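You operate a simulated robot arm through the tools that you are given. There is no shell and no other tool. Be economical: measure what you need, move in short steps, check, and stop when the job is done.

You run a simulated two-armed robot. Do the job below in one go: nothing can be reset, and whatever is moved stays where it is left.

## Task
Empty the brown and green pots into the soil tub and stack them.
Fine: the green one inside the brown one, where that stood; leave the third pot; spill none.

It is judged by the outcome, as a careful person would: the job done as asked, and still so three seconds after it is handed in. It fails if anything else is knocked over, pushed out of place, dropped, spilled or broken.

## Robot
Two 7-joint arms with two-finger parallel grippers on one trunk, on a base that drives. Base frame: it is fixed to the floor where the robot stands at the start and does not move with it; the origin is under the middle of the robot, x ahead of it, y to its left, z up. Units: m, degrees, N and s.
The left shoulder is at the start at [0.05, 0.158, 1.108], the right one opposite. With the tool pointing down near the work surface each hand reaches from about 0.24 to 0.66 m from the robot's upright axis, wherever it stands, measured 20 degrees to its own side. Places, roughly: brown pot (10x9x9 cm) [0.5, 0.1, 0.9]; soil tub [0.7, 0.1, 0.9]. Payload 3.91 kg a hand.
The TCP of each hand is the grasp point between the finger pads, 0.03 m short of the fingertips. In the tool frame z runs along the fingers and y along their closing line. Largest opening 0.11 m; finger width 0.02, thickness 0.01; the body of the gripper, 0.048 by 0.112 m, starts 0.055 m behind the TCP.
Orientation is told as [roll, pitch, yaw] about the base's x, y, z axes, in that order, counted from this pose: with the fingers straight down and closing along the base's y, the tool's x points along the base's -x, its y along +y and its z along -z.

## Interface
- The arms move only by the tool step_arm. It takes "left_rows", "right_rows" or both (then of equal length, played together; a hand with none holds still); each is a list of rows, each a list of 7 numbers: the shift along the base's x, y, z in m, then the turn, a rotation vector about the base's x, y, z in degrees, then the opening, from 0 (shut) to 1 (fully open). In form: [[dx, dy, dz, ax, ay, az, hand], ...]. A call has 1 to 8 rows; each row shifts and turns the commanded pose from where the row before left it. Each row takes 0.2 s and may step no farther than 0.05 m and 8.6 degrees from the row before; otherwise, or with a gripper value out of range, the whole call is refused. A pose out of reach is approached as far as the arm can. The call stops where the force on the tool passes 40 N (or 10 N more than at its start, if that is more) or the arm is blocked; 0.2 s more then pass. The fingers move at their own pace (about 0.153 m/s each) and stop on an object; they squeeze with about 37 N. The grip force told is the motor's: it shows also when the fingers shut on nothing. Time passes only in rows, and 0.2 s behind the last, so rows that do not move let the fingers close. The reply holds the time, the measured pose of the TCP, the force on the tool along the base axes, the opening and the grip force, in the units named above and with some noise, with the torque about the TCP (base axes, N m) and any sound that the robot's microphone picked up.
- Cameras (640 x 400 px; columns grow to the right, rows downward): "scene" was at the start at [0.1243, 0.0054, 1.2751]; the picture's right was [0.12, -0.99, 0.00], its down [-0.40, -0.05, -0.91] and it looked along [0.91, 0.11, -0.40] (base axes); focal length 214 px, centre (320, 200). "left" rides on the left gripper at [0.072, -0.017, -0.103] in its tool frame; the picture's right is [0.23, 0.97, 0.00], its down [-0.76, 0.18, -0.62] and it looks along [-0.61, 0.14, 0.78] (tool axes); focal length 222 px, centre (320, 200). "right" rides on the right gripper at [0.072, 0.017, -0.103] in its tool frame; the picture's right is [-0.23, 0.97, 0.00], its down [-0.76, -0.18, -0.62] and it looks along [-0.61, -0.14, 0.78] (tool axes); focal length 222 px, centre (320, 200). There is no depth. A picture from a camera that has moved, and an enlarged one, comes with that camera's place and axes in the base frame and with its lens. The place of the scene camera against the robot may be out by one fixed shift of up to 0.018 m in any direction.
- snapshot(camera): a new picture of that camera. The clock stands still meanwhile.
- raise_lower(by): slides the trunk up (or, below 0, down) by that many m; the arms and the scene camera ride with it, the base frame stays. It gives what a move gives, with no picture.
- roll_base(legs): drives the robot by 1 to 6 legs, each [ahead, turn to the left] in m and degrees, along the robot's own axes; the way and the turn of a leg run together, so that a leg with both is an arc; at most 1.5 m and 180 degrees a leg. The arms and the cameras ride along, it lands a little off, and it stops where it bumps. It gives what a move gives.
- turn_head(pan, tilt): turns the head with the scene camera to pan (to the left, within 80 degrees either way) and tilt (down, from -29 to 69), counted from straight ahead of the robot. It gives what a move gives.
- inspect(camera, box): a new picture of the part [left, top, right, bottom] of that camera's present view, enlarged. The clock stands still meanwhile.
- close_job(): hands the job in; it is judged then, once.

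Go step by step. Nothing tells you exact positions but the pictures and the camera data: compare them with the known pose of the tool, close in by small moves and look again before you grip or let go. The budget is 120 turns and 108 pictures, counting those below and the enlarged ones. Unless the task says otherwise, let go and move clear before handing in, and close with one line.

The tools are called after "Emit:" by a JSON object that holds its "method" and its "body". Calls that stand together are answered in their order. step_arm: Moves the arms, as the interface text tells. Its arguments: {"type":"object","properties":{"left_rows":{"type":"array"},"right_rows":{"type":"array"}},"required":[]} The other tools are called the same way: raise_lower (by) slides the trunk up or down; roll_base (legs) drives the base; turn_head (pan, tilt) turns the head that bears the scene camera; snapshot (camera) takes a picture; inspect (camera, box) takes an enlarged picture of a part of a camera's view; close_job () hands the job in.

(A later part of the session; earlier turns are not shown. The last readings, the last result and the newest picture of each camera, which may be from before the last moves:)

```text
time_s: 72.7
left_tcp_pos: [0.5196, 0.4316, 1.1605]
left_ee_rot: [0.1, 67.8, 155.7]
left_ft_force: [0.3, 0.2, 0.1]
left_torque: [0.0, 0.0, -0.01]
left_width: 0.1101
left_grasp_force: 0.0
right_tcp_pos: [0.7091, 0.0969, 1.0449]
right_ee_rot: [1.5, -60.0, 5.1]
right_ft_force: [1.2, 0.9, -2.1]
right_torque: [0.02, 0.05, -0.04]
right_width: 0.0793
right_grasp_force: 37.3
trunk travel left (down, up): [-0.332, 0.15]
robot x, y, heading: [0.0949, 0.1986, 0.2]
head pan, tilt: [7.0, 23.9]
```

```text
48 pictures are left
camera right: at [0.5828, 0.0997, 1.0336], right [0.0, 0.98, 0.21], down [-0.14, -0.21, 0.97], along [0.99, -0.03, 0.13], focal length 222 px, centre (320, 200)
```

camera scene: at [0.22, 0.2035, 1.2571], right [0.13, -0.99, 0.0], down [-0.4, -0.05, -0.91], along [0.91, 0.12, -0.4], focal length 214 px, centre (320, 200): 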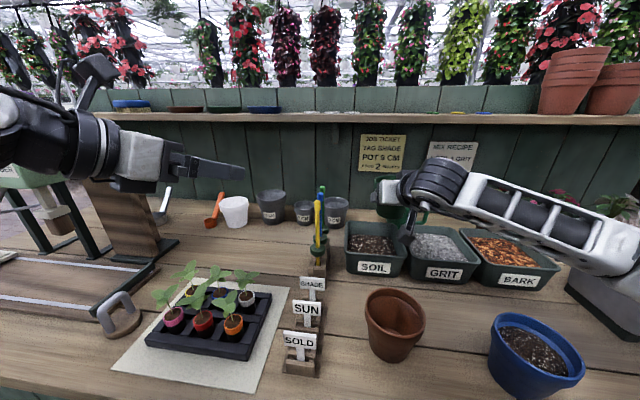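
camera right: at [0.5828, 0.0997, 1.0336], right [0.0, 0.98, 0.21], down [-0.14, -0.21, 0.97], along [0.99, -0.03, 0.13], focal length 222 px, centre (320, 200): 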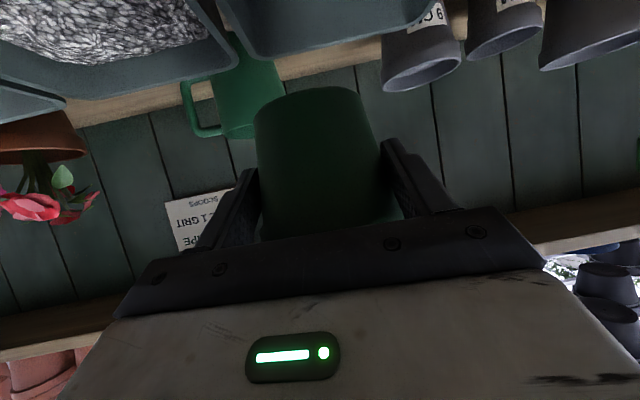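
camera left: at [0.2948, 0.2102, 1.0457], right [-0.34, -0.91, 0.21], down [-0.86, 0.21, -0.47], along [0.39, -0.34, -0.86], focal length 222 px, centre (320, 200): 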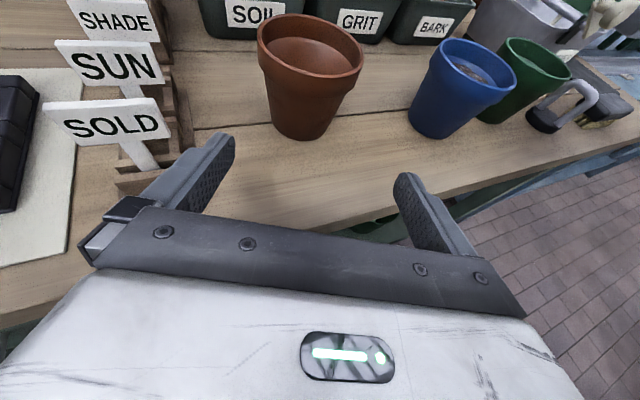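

Pot is over the tub. I start rolling, mouth to the left.

Emit:
{"method": "step_arm", "body": {"right_rows": [[0.008, 0, 0, 0, 0, 0, 0], [0, 0, 0, -7.33, -0.66, 4.25, 0], [0, 0, 0, -7.33, -0.66, 4.25, 0], [0, 0, 0, -7.33, -0.66, 4.25, 0], [0, 0, 0, -7.33, -0.66, 4.25, 0]]}}

Emit:
{"method": "snapshot", "body": {"camera": "right"}}

Emit:
{"method": "inspect", "body": {"camera": "scene", "box": [320, 130, 480, 290]}}

```text
time_s: 73.9
left_tcp_pos: [0.519, 0.4312, 1.1608]
left_ee_rot: [0.2, 67.8, 155.7]
left_ft_force: [-0.2, -0.4, -0.5]
left_torque: [-0.01, 0.0, -0.05]
left_width: 0.1102
left_grasp_force: 0.0
right_tcp_pos: [0.7168, 0.097, 1.0454]
right_ee_rot: [-42.7, -45.9, 58.6]
right_ft_force: [-0.2, -0.3, -1.4]
right_torque: [-0.02, 0.03, 0.02]
right_width: 0.0793
right_grasp_force: 36.9
trunk travel left (down, up): [-0.332, 0.15]
robot x, y, heading: [0.0984, 0.1962, 0.5]
head pan, tilt: [7.0, 23.9]
```

```text
47 pictures are left
camera right: at [0.5966, 0.0556, 1.0383], right [-0.28, 0.91, -0.3], down [-0.19, 0.25, 0.95], along [0.94, 0.33, 0.1], focal length 222 px, centre (320, 200)
```

right: 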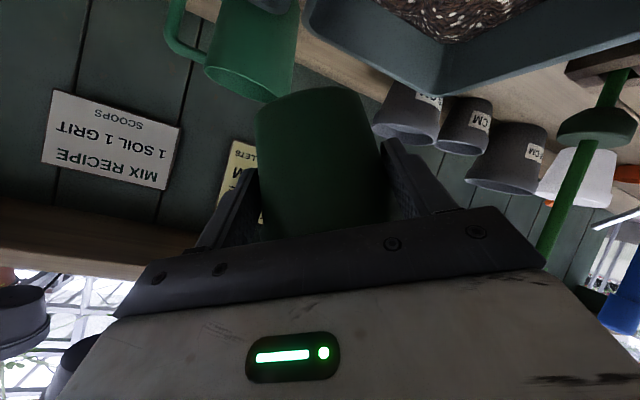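

```text
2.50 times, centred on (400, 210) of scene
camera zoom: at [0.2199, 0.2035, 1.2571], right [0.13, -0.99, 0.0], down [-0.4, -0.05, -0.91], along [0.91, 0.12, -0.4], focal length 536 px, centre (120, 175)
```

zoom: 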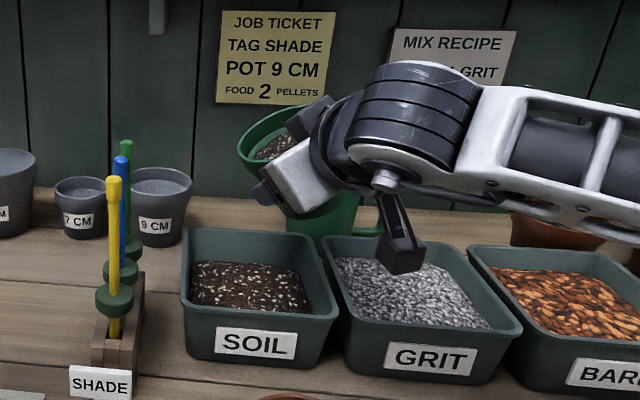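

Everything clear. I continue to about 90°.

Emit:
{"method": "step_arm", "body": {"right_rows": [[0, 0, 0, -7.33, -0.66, 4.25, 0], [0, 0, 0, -7.33, -0.66, 4.25, 0], [0, 0, 0, -7.33, -0.66, 4.25, 0], [0, 0, 0, -7.33, -0.66, 4.25, 0], [0, 0, 0, -7.33, -0.66, 4.25, 0], [0, 0, 0, -7.33, -0.66, 4.25, 0]]}}

Emit:
{"method": "snapshot", "body": {"camera": "right"}}

Emit:
{"method": "inspect", "body": {"camera": "scene", "box": [320, 130, 480, 290]}}

```text
time_s: 75.3
left_tcp_pos: [0.5193, 0.4318, 1.1596]
left_ee_rot: [0.1, 67.9, 155.7]
left_ft_force: [-0.3, -0.7, 0.8]
left_torque: [0.01, -0.02, 0.01]
left_width: 0.1101
left_grasp_force: 0.0
right_tcp_pos: [0.7173, 0.0965, 1.0455]
right_ee_rot: [-58.4, -4.4, 92.7]
right_ft_force: [0.9, -0.2, -1.3]
right_torque: [-0.03, 0.06, 0.02]
right_width: 0.0794
right_grasp_force: 36.9
trunk travel left (down, up): [-0.332, 0.15]
robot x, y, heading: [0.0957, 0.1929, 0.3]
head pan, tilt: [7.0, 23.9]
```

```text
45 pictures are left
camera right: at [0.6236, 0.0157, 1.0801], right [-0.52, 0.26, -0.81], down [-0.47, 0.7, 0.53], along [0.71, 0.66, -0.24], focal length 222 px, centre (320, 200)
```

right: 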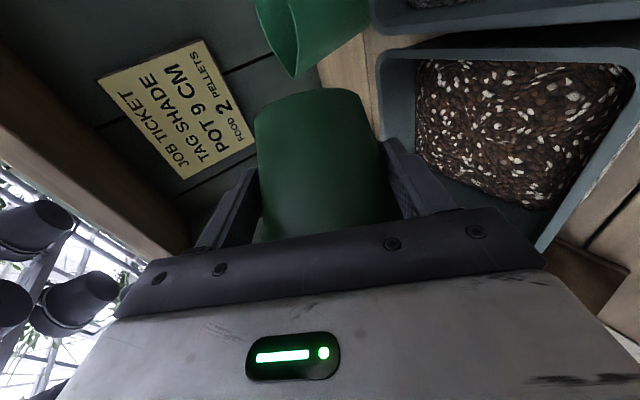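

```text
2.50 times, centred on (400, 210) of scene
camera zoom: at [0.2197, 0.2039, 1.2571], right [0.13, -0.99, 0.0], down [-0.4, -0.05, -0.91], along [0.91, 0.12, -0.4], focal length 536 px, centre (120, 175)
```

zoom: 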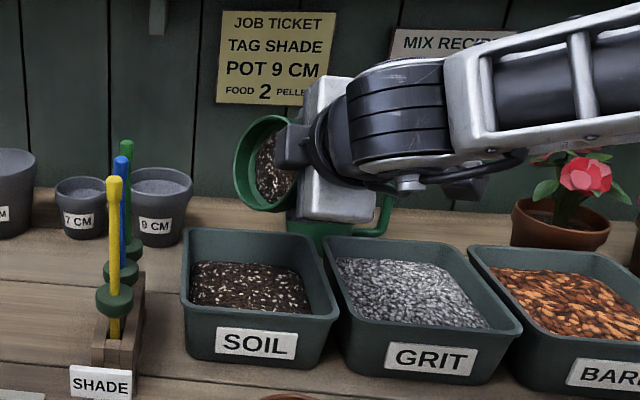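

Emit:
{"method": "step_arm", "body": {"right_rows": [[0, 0, 0, -7.33, -0.66, 4.25, 0], [0, 0, 0, -7.33, -0.66, 4.25, 0], [0, 0, 0, -7.33, -0.66, 4.25, 0], [0, 0, 0, -7.33, -0.66, 4.25, 0], [0, 0, 0, 0, 0, 0, 0]]}}

Emit:
{"method": "inspect", "body": {"camera": "scene", "box": [320, 130, 480, 290]}}

```text
time_s: 76.5
left_tcp_pos: [0.5177, 0.4322, 1.1611]
left_ee_rot: [0.2, 67.8, 155.7]
left_ft_force: [0.5, 0.2, 0.1]
left_torque: [0.03, -0.04, -0.02]
left_width: 0.1101
left_grasp_force: 0.1
right_tcp_pos: [0.6662, 0.1214, 0.9931]
right_ee_rot: [-56.3, 24.5, 110.1]
right_ft_force: [-0.5, -0.3, -0.8]
right_torque: [0.03, -0.04, 0.0]
right_width: 0.0783
right_grasp_force: 37.0
right hand out of reach, approached as far as the arm can: row 2, 3, 4
trunk travel left (down, up): [-0.332, 0.15]
robot x, y, heading: [0.0949, 0.2005, 0.5]
head pan, tilt: [7.0, 23.9]
```

```text
2.50 times, centred on (400, 210) of scene
camera zoom: at [0.2199, 0.2035, 1.2571], right [0.13, -0.99, 0.0], down [-0.4, -0.05, -0.91], along [0.91, 0.12, -0.4], focal length 536 px, centre (120, 175)
```

zoom: 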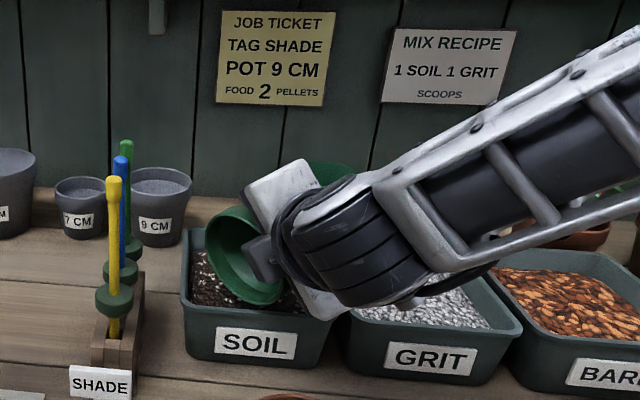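

The arm hit a roll limit and sank, but the mouth is still above the tub. I look closely before moving anything.

Emit:
{"method": "inspect", "body": {"camera": "scene", "box": [355, 190, 415, 250]}}

Emit:
{"method": "snapshot", "body": {"camera": "right"}}

```text
6.67 times, centred on (385, 220) of scene
camera zoom: at [0.2199, 0.2035, 1.2571], right [0.13, -0.99, 0.0], down [-0.4, -0.05, -0.91], along [0.91, 0.12, -0.4], focal length 1430 px, centre (-113, 67)
```

zoom: 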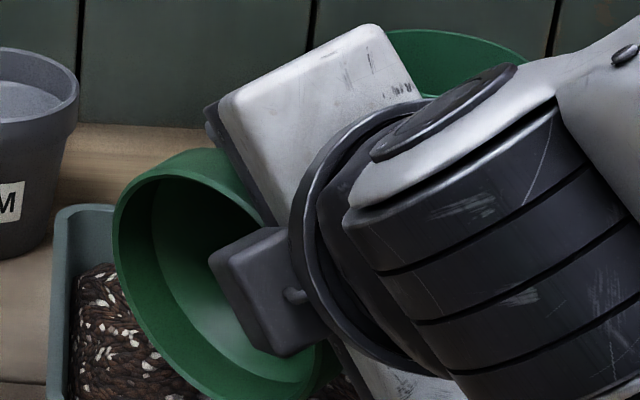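

```text
41 pictures are left
camera right: at [0.5946, 0.043, 1.0637], right [-0.46, -0.31, -0.83], down [-0.7, 0.7, 0.13], along [0.54, 0.65, -0.54], focal length 222 px, centre (320, 200)
```

right: 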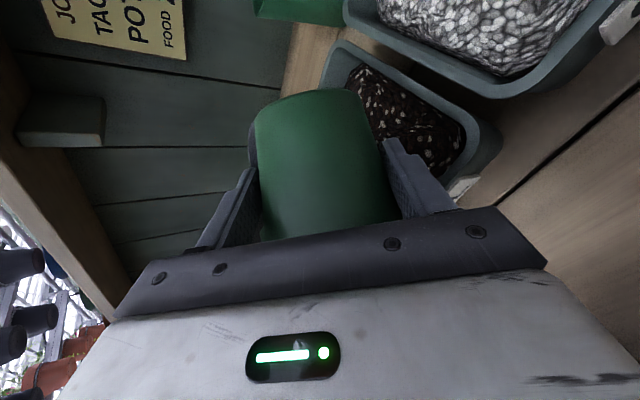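

The pot looks empty. I raise it while rolling back a bit, then return upright over the tub.

Emit:
{"method": "step_arm", "body": {"right_rows": [[0.005, 0, 0.015, 7.33, 0.66, -4.25, 0], [0.005, -0.005, 0.015, 7.33, 0.66, -4.25, 0], [0.005, -0.005, 0.015, 7.33, 0.66, -4.25, 0], [0.005, -0.005, 0.015, 7.33, 0.66, -4.25, 0], [0.0, 0, 0, 7.33, 0.66, -4.25, 0]]}}

Emit:
{"method": "inspect", "body": {"camera": "scene", "box": [340, 150, 440, 280]}}

```text
time_s: 77.7
left_tcp_pos: [0.5197, 0.431, 1.1605]
left_ee_rot: [0.2, 67.8, 155.5]
left_ft_force: [-0.1, 0.1, -0.9]
left_torque: [0.04, 0.0, 0.0]
left_width: 0.1099
left_grasp_force: 0.0
right_tcp_pos: [0.6865, 0.105, 1.0532]
right_ee_rot: [-57.8, -11.8, 88.3]
right_ft_force: [-0.5, -0.4, -0.5]
right_torque: [-0.01, 0.04, 0.01]
right_width: 0.0782
right_grasp_force: 36.7
trunk travel left (down, up): [-0.332, 0.15]
robot x, y, heading: [0.0959, 0.1977, 0.6]
head pan, tilt: [7.0, 23.9]
```

```text
3.08 times, centred on (390, 215) of scene
camera zoom: at [0.2199, 0.2034, 1.2571], right [0.13, -0.99, 0.0], down [-0.4, -0.05, -0.91], along [0.91, 0.12, -0.41], focal length 660 px, centre (105, 154)
```

zoom: 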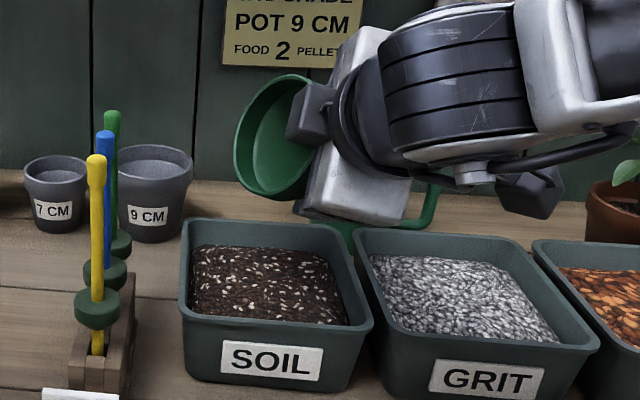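

The tub is fuller with no visible spill. I finish rolling upright.

Emit:
{"method": "step_arm", "body": {"right_rows": [[0, 0, 0.004, 7.33, 0.66, -4.25, 0], [0, 0, 0.004, 7.33, 0.66, -4.25, 0], [0, 0, 0.004, 7.33, 0.66, -4.25, 0], [0, 0, 0.004, 7.33, 0.66, -4.25, 0], [0, 0, 0.004, 7.33, 0.66, -4.25, 0], [0, 0, 0.004, 7.33, 0.66, -4.25, 0], [0, 0, 0.004, 7.33, 0.66, -4.25, 0], [0, 0, 0, 7.33, 0.66, -4.25, 0]]}}

Emit:
{"method": "step_arm", "body": {"right_rows": [[0, 0, 0, 7.33, 0.66, -4.25, 0], [-0.02, 0, 0.01, 0, 0, 0, 0]]}}

Emit:
{"method": "snapshot", "body": {"camera": "scene"}}

Emit:
{"method": "inspect", "body": {"camera": "scene", "box": [340, 140, 440, 280]}}

Emit:
{"method": "snapshot", "body": {"camera": "right"}}

```text
time_s: 79.5
left_tcp_pos: [0.5189, 0.4321, 1.1604]
left_ee_rot: [0.2, 67.9, 155.8]
left_ft_force: [-0.1, -0.2, -0.1]
left_torque: [0.0, -0.03, 0.0]
left_width: 0.1099
left_grasp_force: 0.0
right_tcp_pos: [0.6875, 0.1055, 1.0808]
right_ee_rot: [-12.5, -59.0, 21.3]
right_ft_force: [-0.6, 0.1, -0.6]
right_torque: [0.0, 0.01, -0.03]
right_width: 0.0782
right_grasp_force: 37.2
trunk travel left (down, up): [-0.332, 0.15]
robot x, y, heading: [0.097, 0.1941, 0.5]
head pan, tilt: [7.0, 23.9]
```

```text
time_s: 80.1
left_tcp_pos: [0.5183, 0.4303, 1.1614]
left_ee_rot: [0.3, 67.8, 155.6]
left_ft_force: [0.3, 0.1, 1.2]
left_torque: [0.0, -0.02, -0.01]
left_width: 0.1102
left_grasp_force: 0.1
right_tcp_pos: [0.6663, 0.1067, 1.0921]
right_ee_rot: [1.7, -60.0, 4.9]
right_ft_force: [0.2, 0.1, -0.6]
right_torque: [-0.01, 0.0, 0.02]
right_width: 0.0782
right_grasp_force: 37.0
trunk travel left (down, up): [-0.332, 0.15]
robot x, y, heading: [0.0943, 0.1981, 0.7]
head pan, tilt: [7.0, 23.9]
```

```text
39 pictures are left
camera scene: at [0.2197, 0.2035, 1.2572], right [0.13, -0.99, 0.0], down [-0.4, -0.05, -0.91], along [0.91, 0.12, -0.4], focal length 214 px, centre (320, 200)
```

scene: 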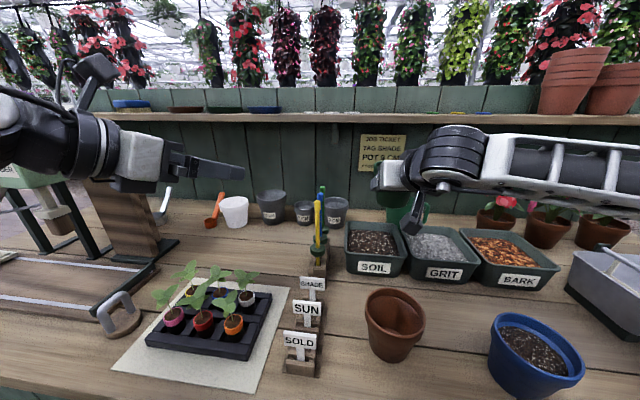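

```text
2.86 times, centred on (390, 210) of scene
camera zoom: at [0.2197, 0.2035, 1.2572], right [0.13, -0.99, 0.0], down [-0.4, -0.05, -0.91], along [0.91, 0.12, -0.4], focal length 613 px, centre (120, 171)
```

zoom: 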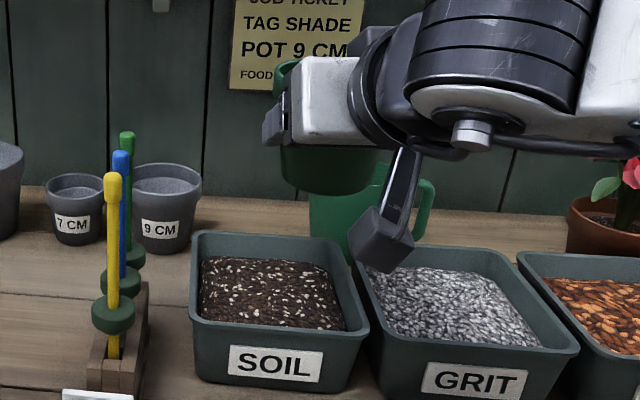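

```text
37 pictures are left
camera right: at [0.54, 0.1085, 1.0815], right [0.01, 0.98, 0.21], down [-0.14, -0.21, 0.97], along [0.99, -0.03, 0.13], focal length 222 px, centre (320, 200)
```

right: 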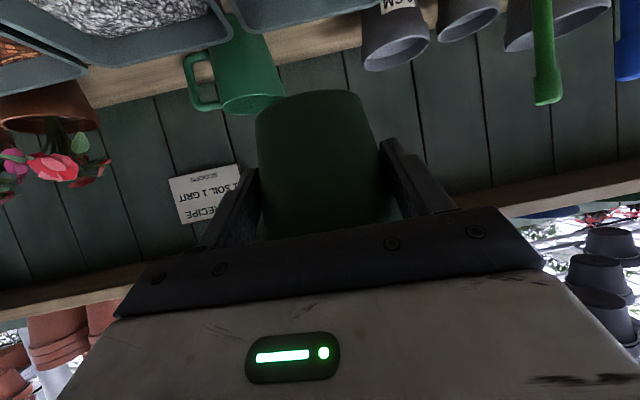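

Both pots are emptied. The fingers hold green too low to nest it, so I'll set it down at its old spot, re-grip at the collar, then swing to brown by turning the base. First I retract and drive back.

Emit:
{"method": "step_arm", "body": {"right_rows": [[-0.008, -0.025, 0, 0, 0, 0, 0], [-0.008, -0.025, 0, 0, 0, 0, 0], [-0.008, -0.025, 0, 0, 0, 0, 0], [-0.008, -0.022, 0, 0, 0, 0, 0]]}}

Emit:
{"method": "roll_base", "body": {"legs": [[-0.19, 0], [0, 45], [-0.28, 0], [0, -45], [0.2, 0]]}}

Emit:
{"method": "snapshot", "body": {"camera": "scene"}}

```text
time_s: 81.1
left_tcp_pos: [0.5179, 0.4316, 1.1615]
left_ee_rot: [0.1, 67.9, 155.6]
left_ft_force: [-0.1, 0.5, 0.6]
left_torque: [-0.03, 0.01, 0.0]
left_width: 0.1098
left_grasp_force: 0.0
right_tcp_pos: [0.6354, 0.0084, 1.0899]
right_ee_rot: [1.5, -60.0, 5.1]
right_ft_force: [-0.5, 0.5, -0.7]
right_torque: [0.0, 0.0, -0.03]
right_width: 0.0782
right_grasp_force: 37.0
trunk travel left (down, up): [-0.332, 0.15]
robot x, y, heading: [0.0944, 0.1944, 0.2]
head pan, tilt: [7.0, 23.9]
```

```text
time_s: 89.5
left_tcp_pos: [0.3332, 0.233, 1.1604]
left_ee_rot: [0.2, 67.8, 155.6]
left_ft_force: [-0.5, -0.7, 0.5]
left_torque: [-0.01, 0.03, 0.01]
left_width: 0.1099
left_grasp_force: 0.0
right_tcp_pos: [0.4489, -0.1909, 1.0896]
right_ee_rot: [1.4, -60.0, 5.2]
right_ft_force: [0.2, -0.3, -0.1]
right_torque: [0.0, 0.03, -0.02]
right_width: 0.0777
right_grasp_force: 37.6
trunk travel left (down, up): [-0.332, 0.15]
robot x, y, heading: [-0.0903, -0.0036, 0.7]
head pan, tilt: [7.0, 23.9]
```

```text
36 pictures are left
camera scene: at [0.0335, 0.0039, 1.257], right [0.13, -0.99, 0.0], down [-0.4, -0.05, -0.91], along [0.91, 0.12, -0.41], focal length 214 px, centre (320, 200)
```

scene: 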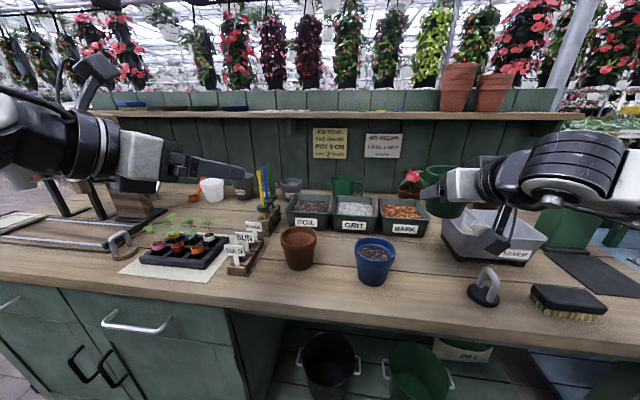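

Landed almost exactly where green was picked. I lower it to the bench.

Emit:
{"method": "step_arm", "body": {"right_rows": [[0.004, 0.001, -0.03, 0, 0, 0, 0], [0, 0, -0.04, 0, 0, 0, 0], [0, 0, -0.04, 0, 0, 0, 0], [0, 0, -0.04, 0, 0, 0, 0], [0, 0, -0.02, 0, 0, 0, 0], [0, 0, 0, 0, 0, 0, 0]]}}

Emit:
{"method": "inspect", "body": {"camera": "scene", "box": [340, 220, 540, 345]}}

Emit:
{"method": "snapshot", "body": {"camera": "right"}}

```text
time_s: 91.0
left_tcp_pos: [0.3318, 0.2328, 1.1614]
left_ee_rot: [0.3, 67.7, 155.6]
left_ft_force: [-0.5, 0.1, 0.2]
left_torque: [0.02, 0.0, -0.02]
left_width: 0.1102
left_grasp_force: 0.1
right_tcp_pos: [0.4512, -0.19, 0.9207]
right_ee_rot: [1.6, -59.9, 5.0]
right_ft_force: [0.6, 0.3, -0.3]
right_torque: [0.0, 0.01, 0.01]
right_width: 0.078
right_grasp_force: 37.1
trunk travel left (down, up): [-0.332, 0.15]
robot x, y, heading: [-0.0914, -0.0032, 0.6]
head pan, tilt: [7.0, 23.9]
```

```text
3.20 times, centred on (440, 282) of scene
camera zoom: at [0.033, 0.0039, 1.2571], right [0.13, -0.99, 0.0], down [-0.4, -0.05, -0.91], along [0.91, 0.12, -0.4], focal length 686 px, centre (-64, -64)
```

zoom: 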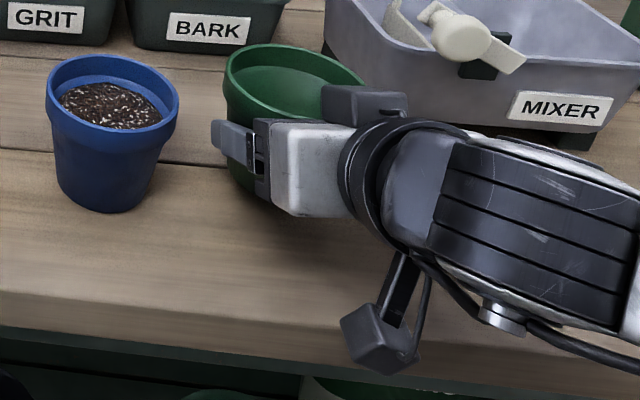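

```text
34 pictures are left
camera right: at [0.3248, -0.1882, 0.909], right [0.0, 0.98, 0.21], down [-0.14, -0.21, 0.97], along [0.99, -0.03, 0.13], focal length 222 px, centre (320, 200)
```

right: 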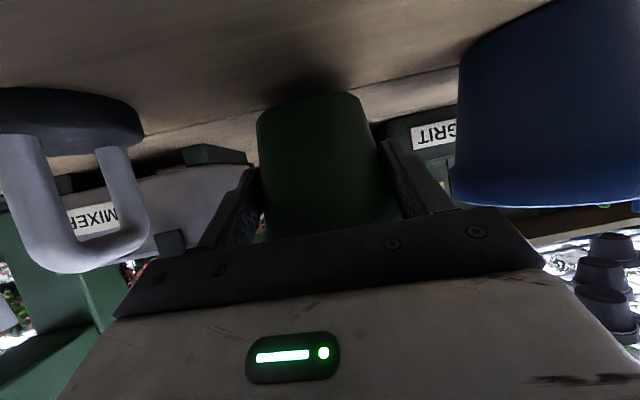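

Emit:
{"method": "step_arm", "body": {"right_rows": [[0, 0, -0.006, 0, 0, 0, 0], [0, 0, -0.003, 0, 0, 0, 0], [0, 0, 0, 0, 0, 0, 0]]}}

Emit:
{"method": "step_arm", "body": {"right_rows": [[0, 0, -0.0025, 0, 0, 0, 0], [0, 0, 0, 0, 0, 0, 0]]}}

```text
time_s: 91.8
left_tcp_pos: [0.3314, 0.2317, 1.1614]
left_ee_rot: [0.2, 67.7, 155.7]
left_ft_force: [-0.2, 0.5, 0.3]
left_torque: [0.02, 0.03, 0.01]
left_width: 0.1099
left_grasp_force: 0.0
right_tcp_pos: [0.4518, -0.1905, 0.912]
right_ee_rot: [1.5, -60.0, 5.1]
right_ft_force: [0.8, -1.2, -0.1]
right_torque: [0.01, 0.04, 0.05]
right_width: 0.0775
right_grasp_force: 37.0
trunk travel left (down, up): [-0.332, 0.15]
robot x, y, heading: [-0.0892, -0.0052, 0.5]
head pan, tilt: [7.0, 23.9]
```

```text
time_s: 92.3
left_tcp_pos: [0.3313, 0.2327, 1.16]
left_ee_rot: [0.3, 67.8, 155.8]
left_ft_force: [0.0, 0.0, 0.3]
left_torque: [0.03, -0.02, 0.03]
left_width: 0.1099
left_grasp_force: 0.1
right_tcp_pos: [0.4514, -0.1906, 0.9085]
right_ee_rot: [1.5, -60.0, 5.1]
right_ft_force: [0.5, 0.1, -0.6]
right_torque: [-0.03, 0.03, 0.02]
right_width: 0.078
right_grasp_force: 37.3
trunk travel left (down, up): [-0.332, 0.15]
robot x, y, heading: [-0.0918, -0.003, 0.7]
head pan, tilt: [7.0, 23.9]
```

Emit:
{"method": "step_arm", "body": {"right_rows": [[0, 0, -0.0025, 0, 0, 0, 0], [0, 0, 0, 0, 0, 0, 0]]}}

Emit:
{"method": "step_arm", "body": {"right_rows": [[0, 0, -0.0025, 0, 0, 0, 0], [0, 0, 0, 0, 0, 0, 0]]}}

```text
time_s: 93.0
left_tcp_pos: [0.3323, 0.2325, 1.1616]
left_ee_rot: [0.2, 67.7, 155.7]
left_ft_force: [-0.6, 0.3, 0.6]
left_torque: [0.0, -0.01, 0.0]
left_width: 0.1102
left_grasp_force: 0.1
right_tcp_pos: [0.4526, -0.1897, 0.9086]
right_ee_rot: [1.6, -60.3, 5.1]
right_ft_force: [-0.1, -0.4, 5.8]
right_torque: [0.16, -0.01, 0.01]
right_width: 0.0778
right_grasp_force: 36.8
trunk travel left (down, up): [-0.332, 0.15]
robot x, y, heading: [-0.0923, -0.0039, 0.6]
head pan, tilt: [7.0, 23.9]
```

```text
time_s: 93.5
left_tcp_pos: [0.3307, 0.2332, 1.161]
left_ee_rot: [0.0, 67.9, 155.6]
left_ft_force: [0.4, -0.2, -0.8]
left_torque: [0.01, 0.01, 0.02]
left_width: 0.1098
left_grasp_force: 0.0
right_tcp_pos: [0.4522, -0.1898, 0.9069]
right_ee_rot: [1.5, -60.4, 5.2]
right_ft_force: [0.3, -3.2, 15.6]
right_torque: [-0.02, -0.19, -0.02]
right_width: 0.0772
right_grasp_force: 37.1
trunk travel left (down, up): [-0.332, 0.15]
robot x, y, heading: [-0.0916, -0.0045, 0.6]
head pan, tilt: [7.0, 23.9]
```

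Contact made. I open, raise the hand to collar level, and check before re-gripping.

Emit:
{"method": "step_arm", "body": {"right_rows": [[0, 0, 0.001, 0, 0, 0, 0.85], [0, 0, 0, 0, 0, 0, 1], [0, 0, 0, 0, 0, 0, 1], [0, 0, 0.01, 0, 0, 0, 1], [0, 0, 0.015, 0, 0, 0, 1], [0, 0, 0.015, 0, 0, 0, 1], [0, 0, 0, 0, 0, 0, 1]]}}

Emit:
{"method": "snapshot", "body": {"camera": "right"}}

Emit:
{"method": "inspect", "body": {"camera": "scene", "box": [340, 220, 540, 345]}}

```text
time_s: 95.2
left_tcp_pos: [0.3314, 0.2318, 1.1613]
left_ee_rot: [0.1, 67.7, 155.8]
left_ft_force: [-0.6, 0.2, 0.2]
left_torque: [-0.04, -0.02, 0.0]
left_width: 0.1103
left_grasp_force: 0.0
right_tcp_pos: [0.4516, -0.1898, 0.9459]
right_ee_rot: [1.4, -59.9, 5.1]
right_ft_force: [0.0, -0.4, 0.0]
right_torque: [0.0, -0.02, 0.01]
right_width: 0.1101
right_grasp_force: 0.0
trunk travel left (down, up): [-0.332, 0.15]
robot x, y, heading: [-0.0908, -0.006, 0.8]
head pan, tilt: [7.0, 23.9]
```

```text
33 pictures are left
camera right: at [0.3254, -0.1885, 0.9349], right [0.0, 0.98, 0.21], down [-0.14, -0.21, 0.97], along [0.99, -0.03, 0.13], focal length 222 px, centre (320, 200)
```

right: 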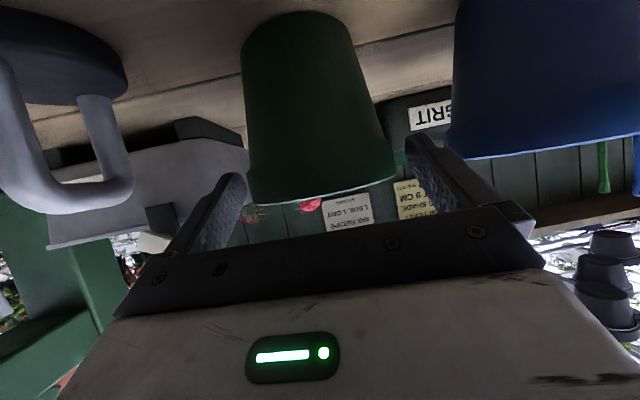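

```text
3.20 times, centred on (440, 282) of scene
camera zoom: at [0.033, 0.0039, 1.2571], right [0.13, -0.99, 0.0], down [-0.4, -0.05, -0.91], along [0.91, 0.12, -0.4], focal length 686 px, centre (-64, -64)
```

zoom: 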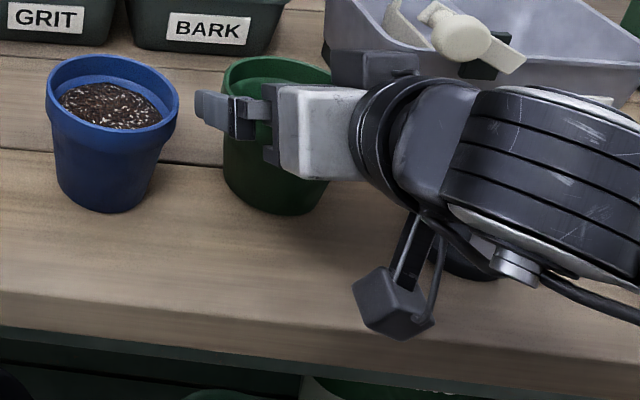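

Pot stands upright and centred at the collar. I close at the collar.

Emit:
{"method": "step_arm", "body": {"right_rows": [[0, 0, 0.003, 0, 0, 0, 1], [0, 0, 0, 0, 0, 0, 0.8], [0, 0, 0, 0, 0, 0, 0], [0, 0, 0, 0, 0, 0, 0], [0, 0, 0, 0, 0, 0, 0]]}}

Emit:
{"method": "step_arm", "body": {"right_rows": [[0, 0, 0.02, 0, 0, 0, 0], [0, 0, 0.04, 0, 0, 0, 0], [0, 0, 0.04, 0, 0, 0, 0], [0, 0, 0.03, 0, 0, 0, 0]]}}

Emit:
{"method": "snapshot", "body": {"camera": "right"}}

Emit:
{"method": "inspect", "body": {"camera": "scene", "box": [340, 170, 540, 295]}}

```text
time_s: 96.3
left_tcp_pos: [0.3316, 0.2315, 1.1612]
left_ee_rot: [0.2, 67.9, 155.7]
left_ft_force: [0.2, 0.5, 0.0]
left_torque: [0.01, 0.01, 0.04]
left_width: 0.1101
left_grasp_force: 0.0
right_tcp_pos: [0.4527, -0.1906, 0.9476]
right_ee_rot: [1.5, -60.0, 5.0]
right_ft_force: [-0.6, 0.2, -0.3]
right_torque: [0.01, -0.02, 0.03]
right_width: 0.0898
right_grasp_force: 36.7
trunk travel left (down, up): [-0.332, 0.15]
robot x, y, heading: [-0.0888, -0.0063, 0.7]
head pan, tilt: [7.0, 23.9]
```

```text
time_s: 97.3
left_tcp_pos: [0.332, 0.2326, 1.1607]
left_ee_rot: [0.2, 67.8, 155.8]
left_ft_force: [-0.2, 0.0, 0.8]
left_torque: [-0.01, -0.02, 0.01]
left_width: 0.11
left_grasp_force: 0.0
right_tcp_pos: [0.4529, -0.1902, 1.0769]
right_ee_rot: [1.4, -60.0, 5.1]
right_ft_force: [0.3, -0.6, -1.0]
right_torque: [0.01, -0.02, -0.03]
right_width: 0.09
right_grasp_force: 37.6
trunk travel left (down, up): [-0.332, 0.15]
robot x, y, heading: [-0.0919, -0.0016, 0.7]
head pan, tilt: [7.0, 23.9]
```

```text
31 pictures are left
camera right: at [0.3263, -0.1878, 1.0677], right [0.0, 0.98, 0.21], down [-0.14, -0.21, 0.97], along [0.99, -0.03, 0.13], focal length 222 px, centre (320, 200)
```

right: 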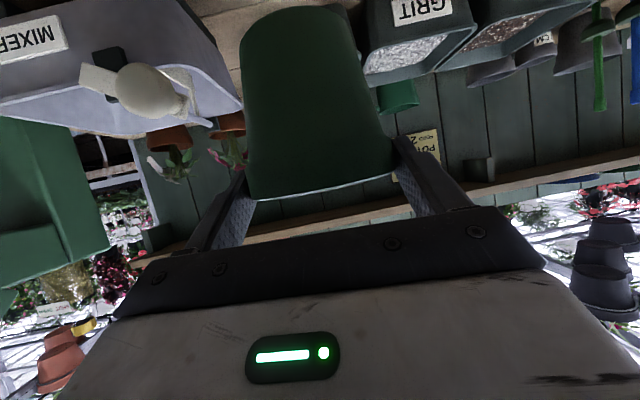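

```text
3.20 times, centred on (440, 232) of scene
camera zoom: at [0.0329, 0.004, 1.2571], right [0.13, -0.99, 0.0], down [-0.4, -0.05, -0.91], along [0.91, 0.12, -0.4], focal length 686 px, centre (-64, 96)
```

zoom: 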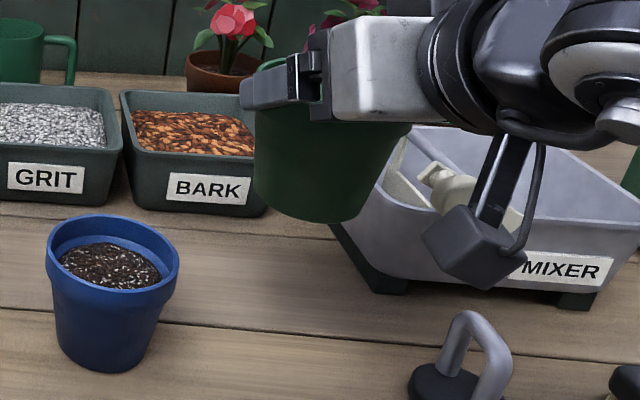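

Collar grip is firm (90 mm). Now I turn the base left about 31° to swing green over brown, and point the head at brown.

Emit:
{"method": "roll_base", "body": {"legs": [[0, 31]]}}

Emit:
{"method": "turn_head", "body": {"pan": -15, "tilt": 35}}

Emit:
{"method": "snapshot", "body": {"camera": "scene"}}

Emit:
{"method": "snapshot", "body": {"camera": "right"}}

Emit:
{"method": "snapshot", "body": {"camera": "left"}}

```text
time_s: 99.3
left_tcp_pos: [0.1478, 0.4183, 1.1618]
left_ee_rot: [0.3, 67.8, -173.1]
left_ft_force: [-0.1, 0.2, -0.4]
left_torque: [0.02, 0.0, -0.02]
left_width: 0.1099
left_grasp_force: 0.1
right_tcp_pos: [0.4717, 0.119, 1.078]
right_ee_rot: [1.4, -59.9, 36.4]
right_ft_force: [0.8, 0.0, 0.2]
right_torque: [0.02, 0.0, 0.02]
right_width: 0.0893
right_grasp_force: 37.1
trunk travel left (down, up): [-0.332, 0.15]
robot x, y, heading: [-0.0912, -0.004, 31.8]
head pan, tilt: [7.0, 23.9]
```

```text
time_s: 100.1
left_tcp_pos: [0.1466, 0.4178, 1.1602]
left_ee_rot: [0.2, 67.7, -173.0]
left_ft_force: [0.1, 0.1, 0.1]
left_torque: [0.04, -0.03, 0.05]
left_width: 0.1103
left_grasp_force: 0.0
right_tcp_pos: [0.4707, 0.1206, 1.0764]
right_ee_rot: [1.5, -60.0, 36.4]
right_ft_force: [0.1, -0.1, -0.5]
right_torque: [0.02, -0.01, -0.03]
right_width: 0.0898
right_grasp_force: 36.9
trunk travel left (down, up): [-0.332, 0.15]
robot x, y, heading: [-0.0901, -0.0012, 32.4]
head pan, tilt: [-15.0, 35.0]
```

```text
29 pictures are left
camera scene: at [0.0196, 0.038, 1.2396], right [0.29, -0.96, 0.0], down [-0.55, -0.17, -0.82], along [0.78, 0.24, -0.57], focal length 214 px, centre (320, 200)
```

scene: 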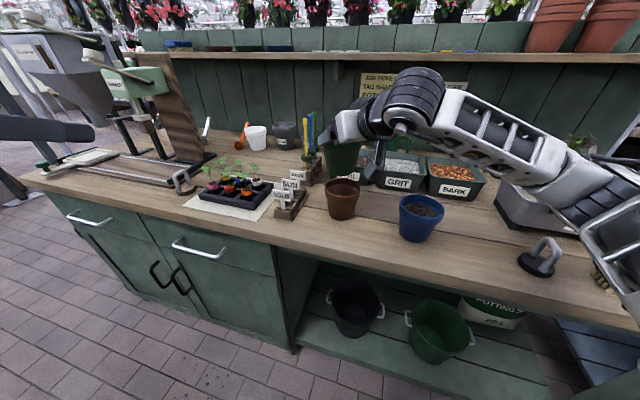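

```text
28 pictures are left
camera right: at [0.3614, 0.0555, 1.0671], right [-0.5, 0.84, 0.21], down [-0.01, -0.25, 0.97], along [0.86, 0.49, 0.13], focal length 222 px, centre (320, 200)
```

right: 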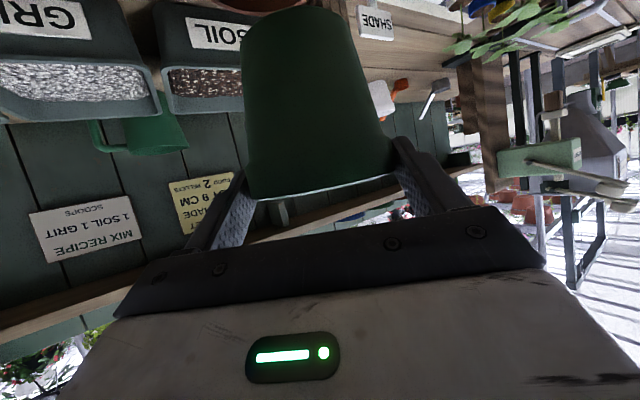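

```text
27 pictures are left
camera left: at [0.0782, 0.4263, 1.267], right [0.2, -0.96, 0.21], down [-0.84, -0.28, -0.47], along [0.51, -0.08, -0.86], focal length 222 px, centre (320, 200)
```

left: 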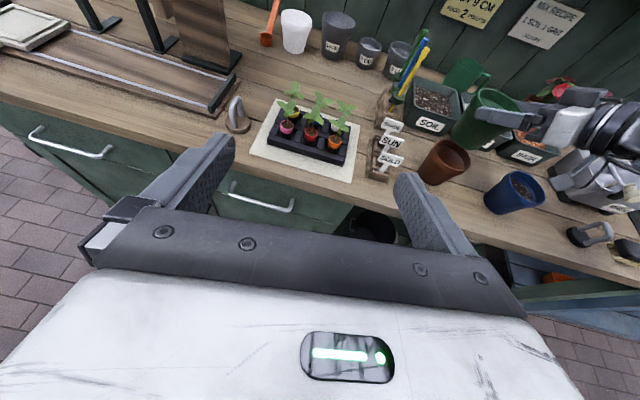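

The left wrist camera gives a useful side view. I zoom both views to measure green's offset from brown.

Emit:
{"method": "inspect", "body": {"camera": "left", "box": [400, 80, 560, 200]}}

Emit:
{"method": "inspect", "body": {"camera": "scene", "box": [290, 120, 410, 240]}}

```text
3.33 times, centred on (480, 140) of left
camera zoom: at [0.0782, 0.4263, 1.267], right [0.2, -0.96, 0.21], down [-0.84, -0.28, -0.47], along [0.51, -0.08, -0.86], focal length 740 px, centre (-213, 400)
```

zoom: 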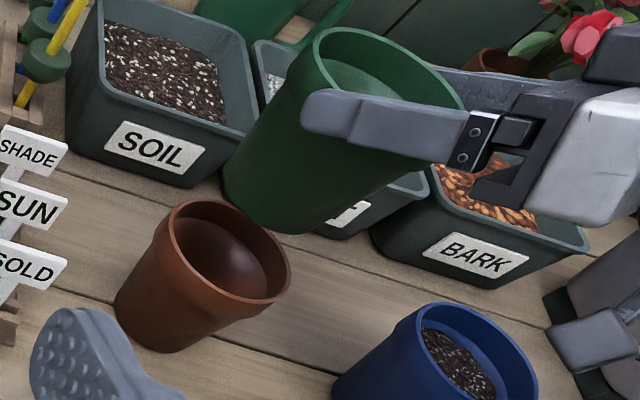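

```text
3.33 times, centred on (350, 180) of scene
camera zoom: at [0.0196, 0.038, 1.2396], right [0.29, -0.96, 0.0], down [-0.55, -0.17, -0.82], along [0.78, 0.24, -0.57], focal length 715 px, centre (220, 267)
```

zoom: 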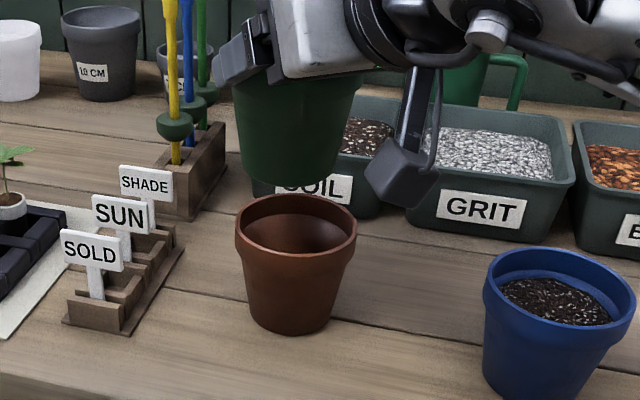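

Estimates put green about (+4, +7 mm) off brown. I correct, lower to just above brown's rim, and look again.

Emit:
{"method": "step_arm", "body": {"right_rows": [[-0.004, -0.007, -0.01, 0, 0, 0, 0], [0, 0, -0.015, 0, 0, 0, 0], [0, 0, 0, 0, 0, 0, 0]]}}

Emit:
{"method": "inspect", "body": {"camera": "left", "box": [410, 90, 530, 190]}}

Emit:
{"method": "inspect", "body": {"camera": "scene", "box": [300, 130, 390, 230]}}

```text
time_s: 100.9
left_tcp_pos: [0.1478, 0.4182, 1.1611]
left_ee_rot: [0.2, 67.8, -173.1]
left_ft_force: [0.3, 0.2, 0.2]
left_torque: [0.02, -0.01, 0.0]
left_width: 0.1099
left_grasp_force: 0.1
right_tcp_pos: [0.4677, 0.1126, 1.0522]
right_ee_rot: [1.5, -60.0, 36.5]
right_ft_force: [0.2, 0.8, -0.8]
right_torque: [0.01, -0.01, -0.01]
right_width: 0.0899
right_grasp_force: 36.8
trunk travel left (down, up): [-0.332, 0.15]
robot x, y, heading: [-0.0881, -0.0024, 31.7]
head pan, tilt: [-15.0, 35.0]
```

```text
4.00 times, centred on (470, 140) of left
camera zoom: at [0.0782, 0.4263, 1.267], right [0.2, -0.96, 0.21], down [-0.84, -0.28, -0.47], along [0.51, -0.08, -0.86], focal length 888 px, centre (-280, 440)
```

zoom: 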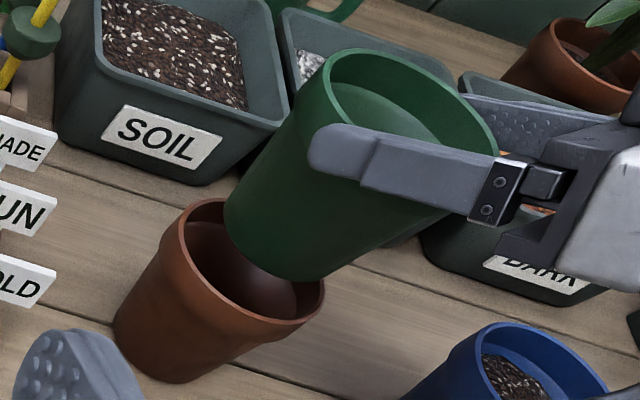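

```text
4.00 times, centred on (345, 180) of scene
camera zoom: at [0.0196, 0.0379, 1.2396], right [0.29, -0.96, 0.0], down [-0.55, -0.17, -0.82], along [0.78, 0.24, -0.57], focal length 858 px, centre (220, 280)
```

zoom: 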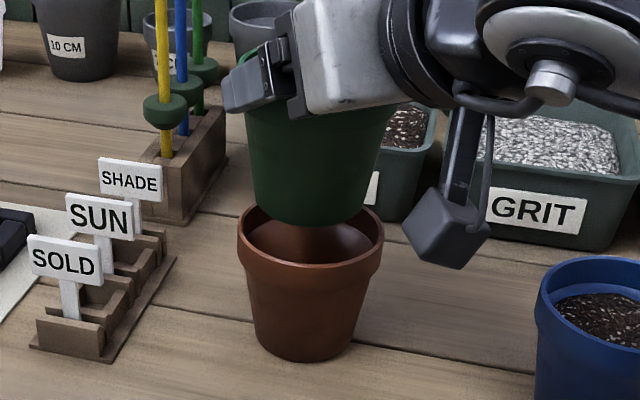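

Lateral views from both cameras put green within ~5 mm of brown's axis, within the 8 mm entry clearance. I nudge +3 mm in x and lower slowly into brown.

Emit:
{"method": "step_arm", "body": {"right_rows": [[0.003, 0.001, -0.01, 0, 0, 0, 0], [0, 0, -0.01, 0, 0, 0, 0], [0, 0, -0.01, 0, 0, 0, 0], [0, 0, 0, 0, 0, 0, 0]]}}

Emit:
{"method": "inspect", "body": {"camera": "left", "box": [410, 90, 530, 190]}}

Emit:
{"method": "inspect", "body": {"camera": "scene", "box": [300, 130, 390, 230]}}

```text
time_s: 101.9
left_tcp_pos: [0.1486, 0.4171, 1.1616]
left_ee_rot: [0.3, 67.8, -173.0]
left_ft_force: [-0.3, -0.1, 0.1]
left_torque: [0.01, 0.0, -0.03]
left_width: 0.1103
left_grasp_force: 0.0
right_tcp_pos: [0.4701, 0.1135, 1.0211]
right_ee_rot: [1.5, -59.9, 36.4]
right_ft_force: [-0.2, -0.8, -0.2]
right_torque: [0.03, 0.02, 0.0]
right_width: 0.0895
right_grasp_force: 37.7
trunk travel left (down, up): [-0.332, 0.15]
robot x, y, heading: [-0.0916, -0.001, 31.9]
head pan, tilt: [-15.0, 35.0]
```

```text
4.00 times, centred on (470, 140) of left
camera zoom: at [0.0782, 0.4263, 1.267], right [0.2, -0.96, 0.21], down [-0.84, -0.28, -0.47], along [0.51, -0.08, -0.86], focal length 888 px, centre (-280, 440)
```

zoom: 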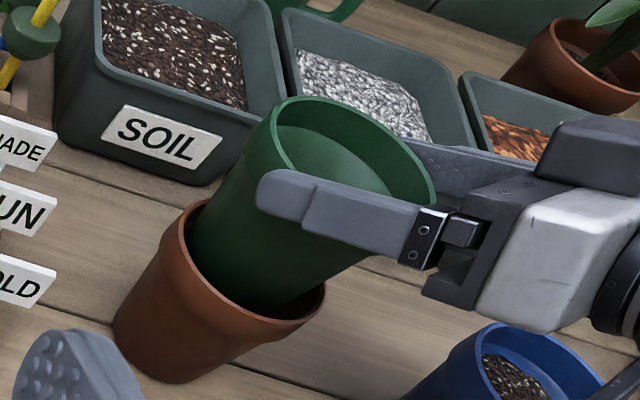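

```text
4.00 times, centred on (345, 180) of scene
camera zoom: at [0.0196, 0.0379, 1.2396], right [0.29, -0.96, 0.0], down [-0.55, -0.17, -0.82], along [0.78, 0.24, -0.57], focal length 858 px, centre (220, 280)
```

zoom: 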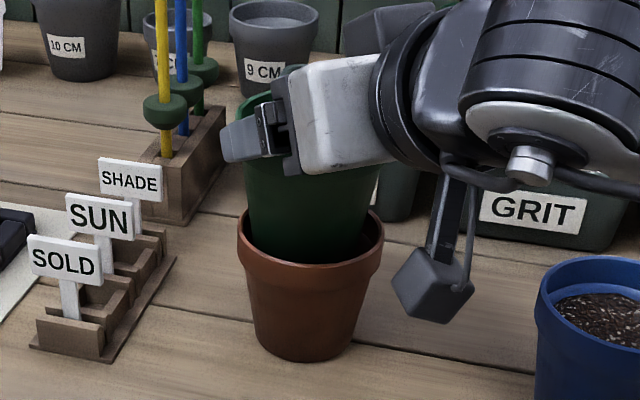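

It is entering cleanly. I shift 2.5 mm to the right and continue lowering, watching force.

Emit:
{"method": "step_arm", "body": {"right_rows": [[-0.001, -0.0025, -0.008, 0, 0, 0, 0], [0, 0, -0.008, 0, 0, 0, 0], [0, 0, -0.008, 0, 0, 0, 0], [0, 0, 0, 0, 0, 0, 0]]}}

Emit:
{"method": "inspect", "body": {"camera": "left", "box": [410, 90, 530, 190]}}

Emit:
{"method": "inspect", "body": {"camera": "scene", "box": [300, 130, 390, 230]}}

```text
time_s: 102.9
left_tcp_pos: [0.1483, 0.4178, 1.1606]
left_ee_rot: [0.1, 67.8, -173.0]
left_ft_force: [0.9, -0.2, 0.1]
left_torque: [0.01, 0.01, 0.01]
left_width: 0.1103
left_grasp_force: 0.2
right_tcp_pos: [0.4693, 0.1116, 0.9973]
right_ee_rot: [1.6, -60.0, 36.4]
right_ft_force: [0.1, -0.9, -0.2]
right_torque: [0.0, -0.01, -0.03]
right_width: 0.0898
right_grasp_force: 37.1
trunk travel left (down, up): [-0.332, 0.15]
robot x, y, heading: [-0.0911, -0.0045, 32.0]
head pan, tilt: [-15.0, 35.0]
```

```text
4.00 times, centred on (470, 140) of left
camera zoom: at [0.0782, 0.4263, 1.267], right [0.2, -0.96, 0.21], down [-0.84, -0.28, -0.47], along [0.51, -0.08, -0.86], focal length 888 px, centre (-280, 440)
```

zoom: 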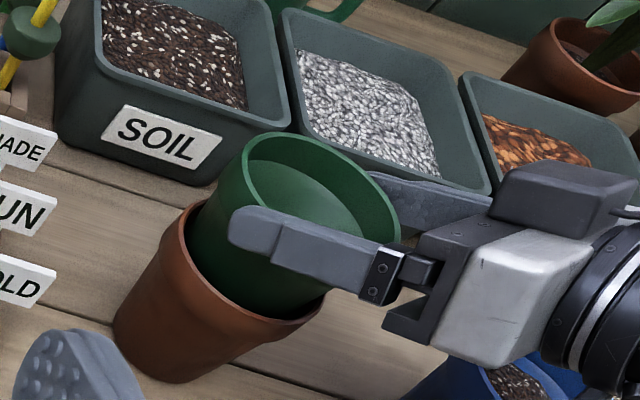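

```text
4.00 times, centred on (345, 180) of scene
camera zoom: at [0.0196, 0.0379, 1.2396], right [0.29, -0.96, 0.0], down [-0.55, -0.17, -0.82], along [0.78, 0.24, -0.57], focal length 858 px, centre (220, 280)
```

zoom: 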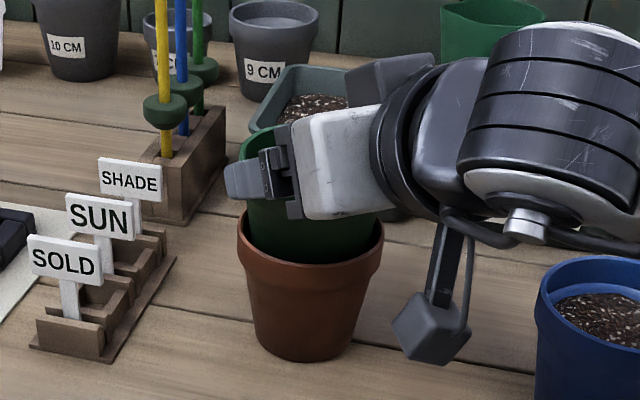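

Emit:
{"method": "step_arm", "body": {"right_rows": [[0, 0, -0.006, 0, 0, 0, 0], [0, 0, -0.006, 0, 0, 0, 0], [0, 0, -0.005, 0, 0, 0, 0], [0, 0, 0, 0, 0, 0, 0]]}}

Emit:
{"method": "inspect", "body": {"camera": "left", "box": [410, 90, 530, 190]}}

```text
time_s: 103.9
left_tcp_pos: [0.1491, 0.4187, 1.1614]
left_ee_rot: [0.2, 67.8, -172.9]
left_ft_force: [0.3, 0.6, -0.6]
left_torque: [-0.01, 0.02, -0.02]
left_width: 0.1103
left_grasp_force: 0.1
right_tcp_pos: [0.4696, 0.112, 0.9826]
right_ee_rot: [1.5, -59.9, 36.4]
right_ft_force: [0.7, 0.1, -0.6]
right_torque: [0.01, 0.0, 0.0]
right_width: 0.0899
right_grasp_force: 37.1
trunk travel left (down, up): [-0.332, 0.15]
robot x, y, heading: [-0.0915, -0.0041, 31.9]
head pan, tilt: [-15.0, 35.0]
```

```text
4.00 times, centred on (470, 140) of left
camera zoom: at [0.0782, 0.4263, 1.267], right [0.2, -0.96, 0.21], down [-0.84, -0.28, -0.47], along [0.51, -0.08, -0.86], focal length 888 px, centre (-280, 440)
```

zoom: 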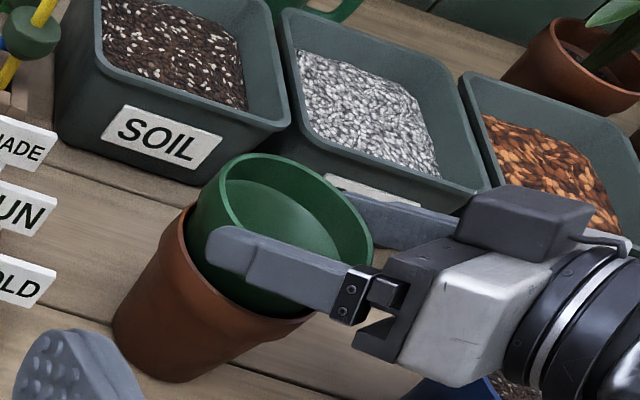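

Emit:
{"method": "step_arm", "body": {"right_rows": [[0, 0, -0.004, 0, 0, 0, 0], [0, 0, -0.004, 0, 0, 0, 0], [0, 0, 0, 0, 0, 0, 0]]}}

Emit:
{"method": "step_arm", "body": {"right_rows": [[0, 0, -0.003, 0, 0, 0, 0], [0, 0, 0, 0, 0, 0, 0]]}}

Emit:
{"method": "step_arm", "body": {"right_rows": [[0, 0, -0.003, 0, 0, 0, 0], [0, 0, 0, 0, 0, 0, 0]]}}

Emit:
{"method": "inspect", "body": {"camera": "left", "box": [410, 90, 530, 190]}}

Emit:
{"method": "inspect", "body": {"camera": "scene", "box": [310, 150, 380, 230]}}

```text
time_s: 104.7
left_tcp_pos: [0.1485, 0.4186, 1.161]
left_ee_rot: [0.3, 67.9, -173.1]
left_ft_force: [0.5, 0.0, -0.1]
left_torque: [-0.03, 0.01, 0.01]
left_width: 0.1099
left_grasp_force: 0.0
right_tcp_pos: [0.4697, 0.1112, 0.976]
right_ee_rot: [1.4, -60.3, 36.6]
right_ft_force: [-0.3, -1.8, 10.3]
right_torque: [-0.2, -0.22, -0.04]
right_width: 0.0898
right_grasp_force: 37.2
trunk travel left (down, up): [-0.332, 0.15]
robot x, y, heading: [-0.0928, -0.0032, 31.8]
head pan, tilt: [-15.0, 35.0]
```

```text
time_s: 105.3
left_tcp_pos: [0.1471, 0.4169, 1.1613]
left_ee_rot: [0.1, 68.0, -173.0]
left_ft_force: [0.0, -0.4, -0.1]
left_torque: [0.01, 0.02, -0.01]
left_width: 0.1098
left_grasp_force: 0.1
right_tcp_pos: [0.4696, 0.1125, 0.9748]
right_ee_rot: [1.5, -60.6, 36.5]
right_ft_force: [-0.2, 0.4, 22.2]
right_torque: [-0.29, -0.34, -0.01]
right_width: 0.0898
right_grasp_force: 37.0
trunk travel left (down, up): [-0.332, 0.15]
robot x, y, heading: [-0.0877, -0.0024, 32.1]
head pan, tilt: [-15.0, 35.0]
```

```text
time_s: 105.9
left_tcp_pos: [0.1476, 0.4179, 1.1619]
left_ee_rot: [0.2, 68.0, -173.0]
left_ft_force: [0.4, 0.0, 0.5]
left_torque: [-0.02, 0.02, -0.02]
left_width: 0.1101
left_grasp_force: 0.1
right_tcp_pos: [0.4685, 0.1108, 0.9739]
right_ee_rot: [1.5, -60.8, 36.3]
right_ft_force: [1.2, 0.3, 26.4]
right_torque: [-0.11, -0.51, -0.02]
right_width: 0.0896
right_grasp_force: 36.9
trunk travel left (down, up): [-0.332, 0.15]
robot x, y, heading: [-0.0926, -0.0034, 32.1]
head pan, tilt: [-15.0, 35.0]
```

```text
4.00 times, centred on (470, 140) of left
camera zoom: at [0.0759, 0.4259, 1.2677], right [0.2, -0.96, 0.21], down [-0.84, -0.28, -0.47], along [0.51, -0.08, -0.86], focal length 888 px, centre (-280, 440)
```

zoom: 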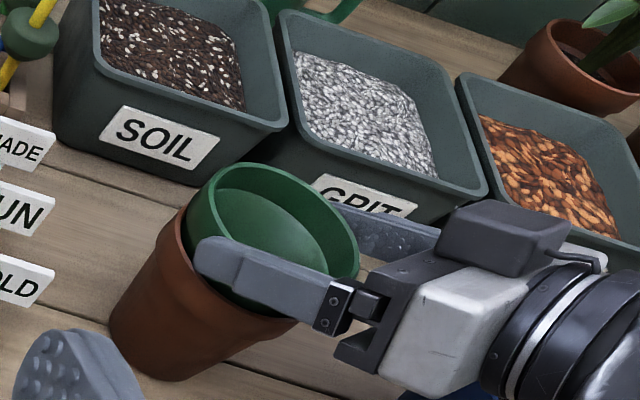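

```text
5.00 times, centred on (345, 190) of scene
camera zoom: at [0.0175, 0.0375, 1.2399], right [0.29, -0.96, 0.0], down [-0.55, -0.17, -0.82], along [0.79, 0.24, -0.57], focal length 1072 px, centre (195, 250)
```

zoom: 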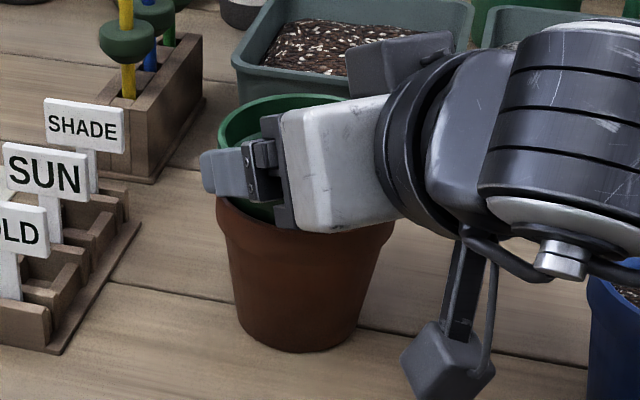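

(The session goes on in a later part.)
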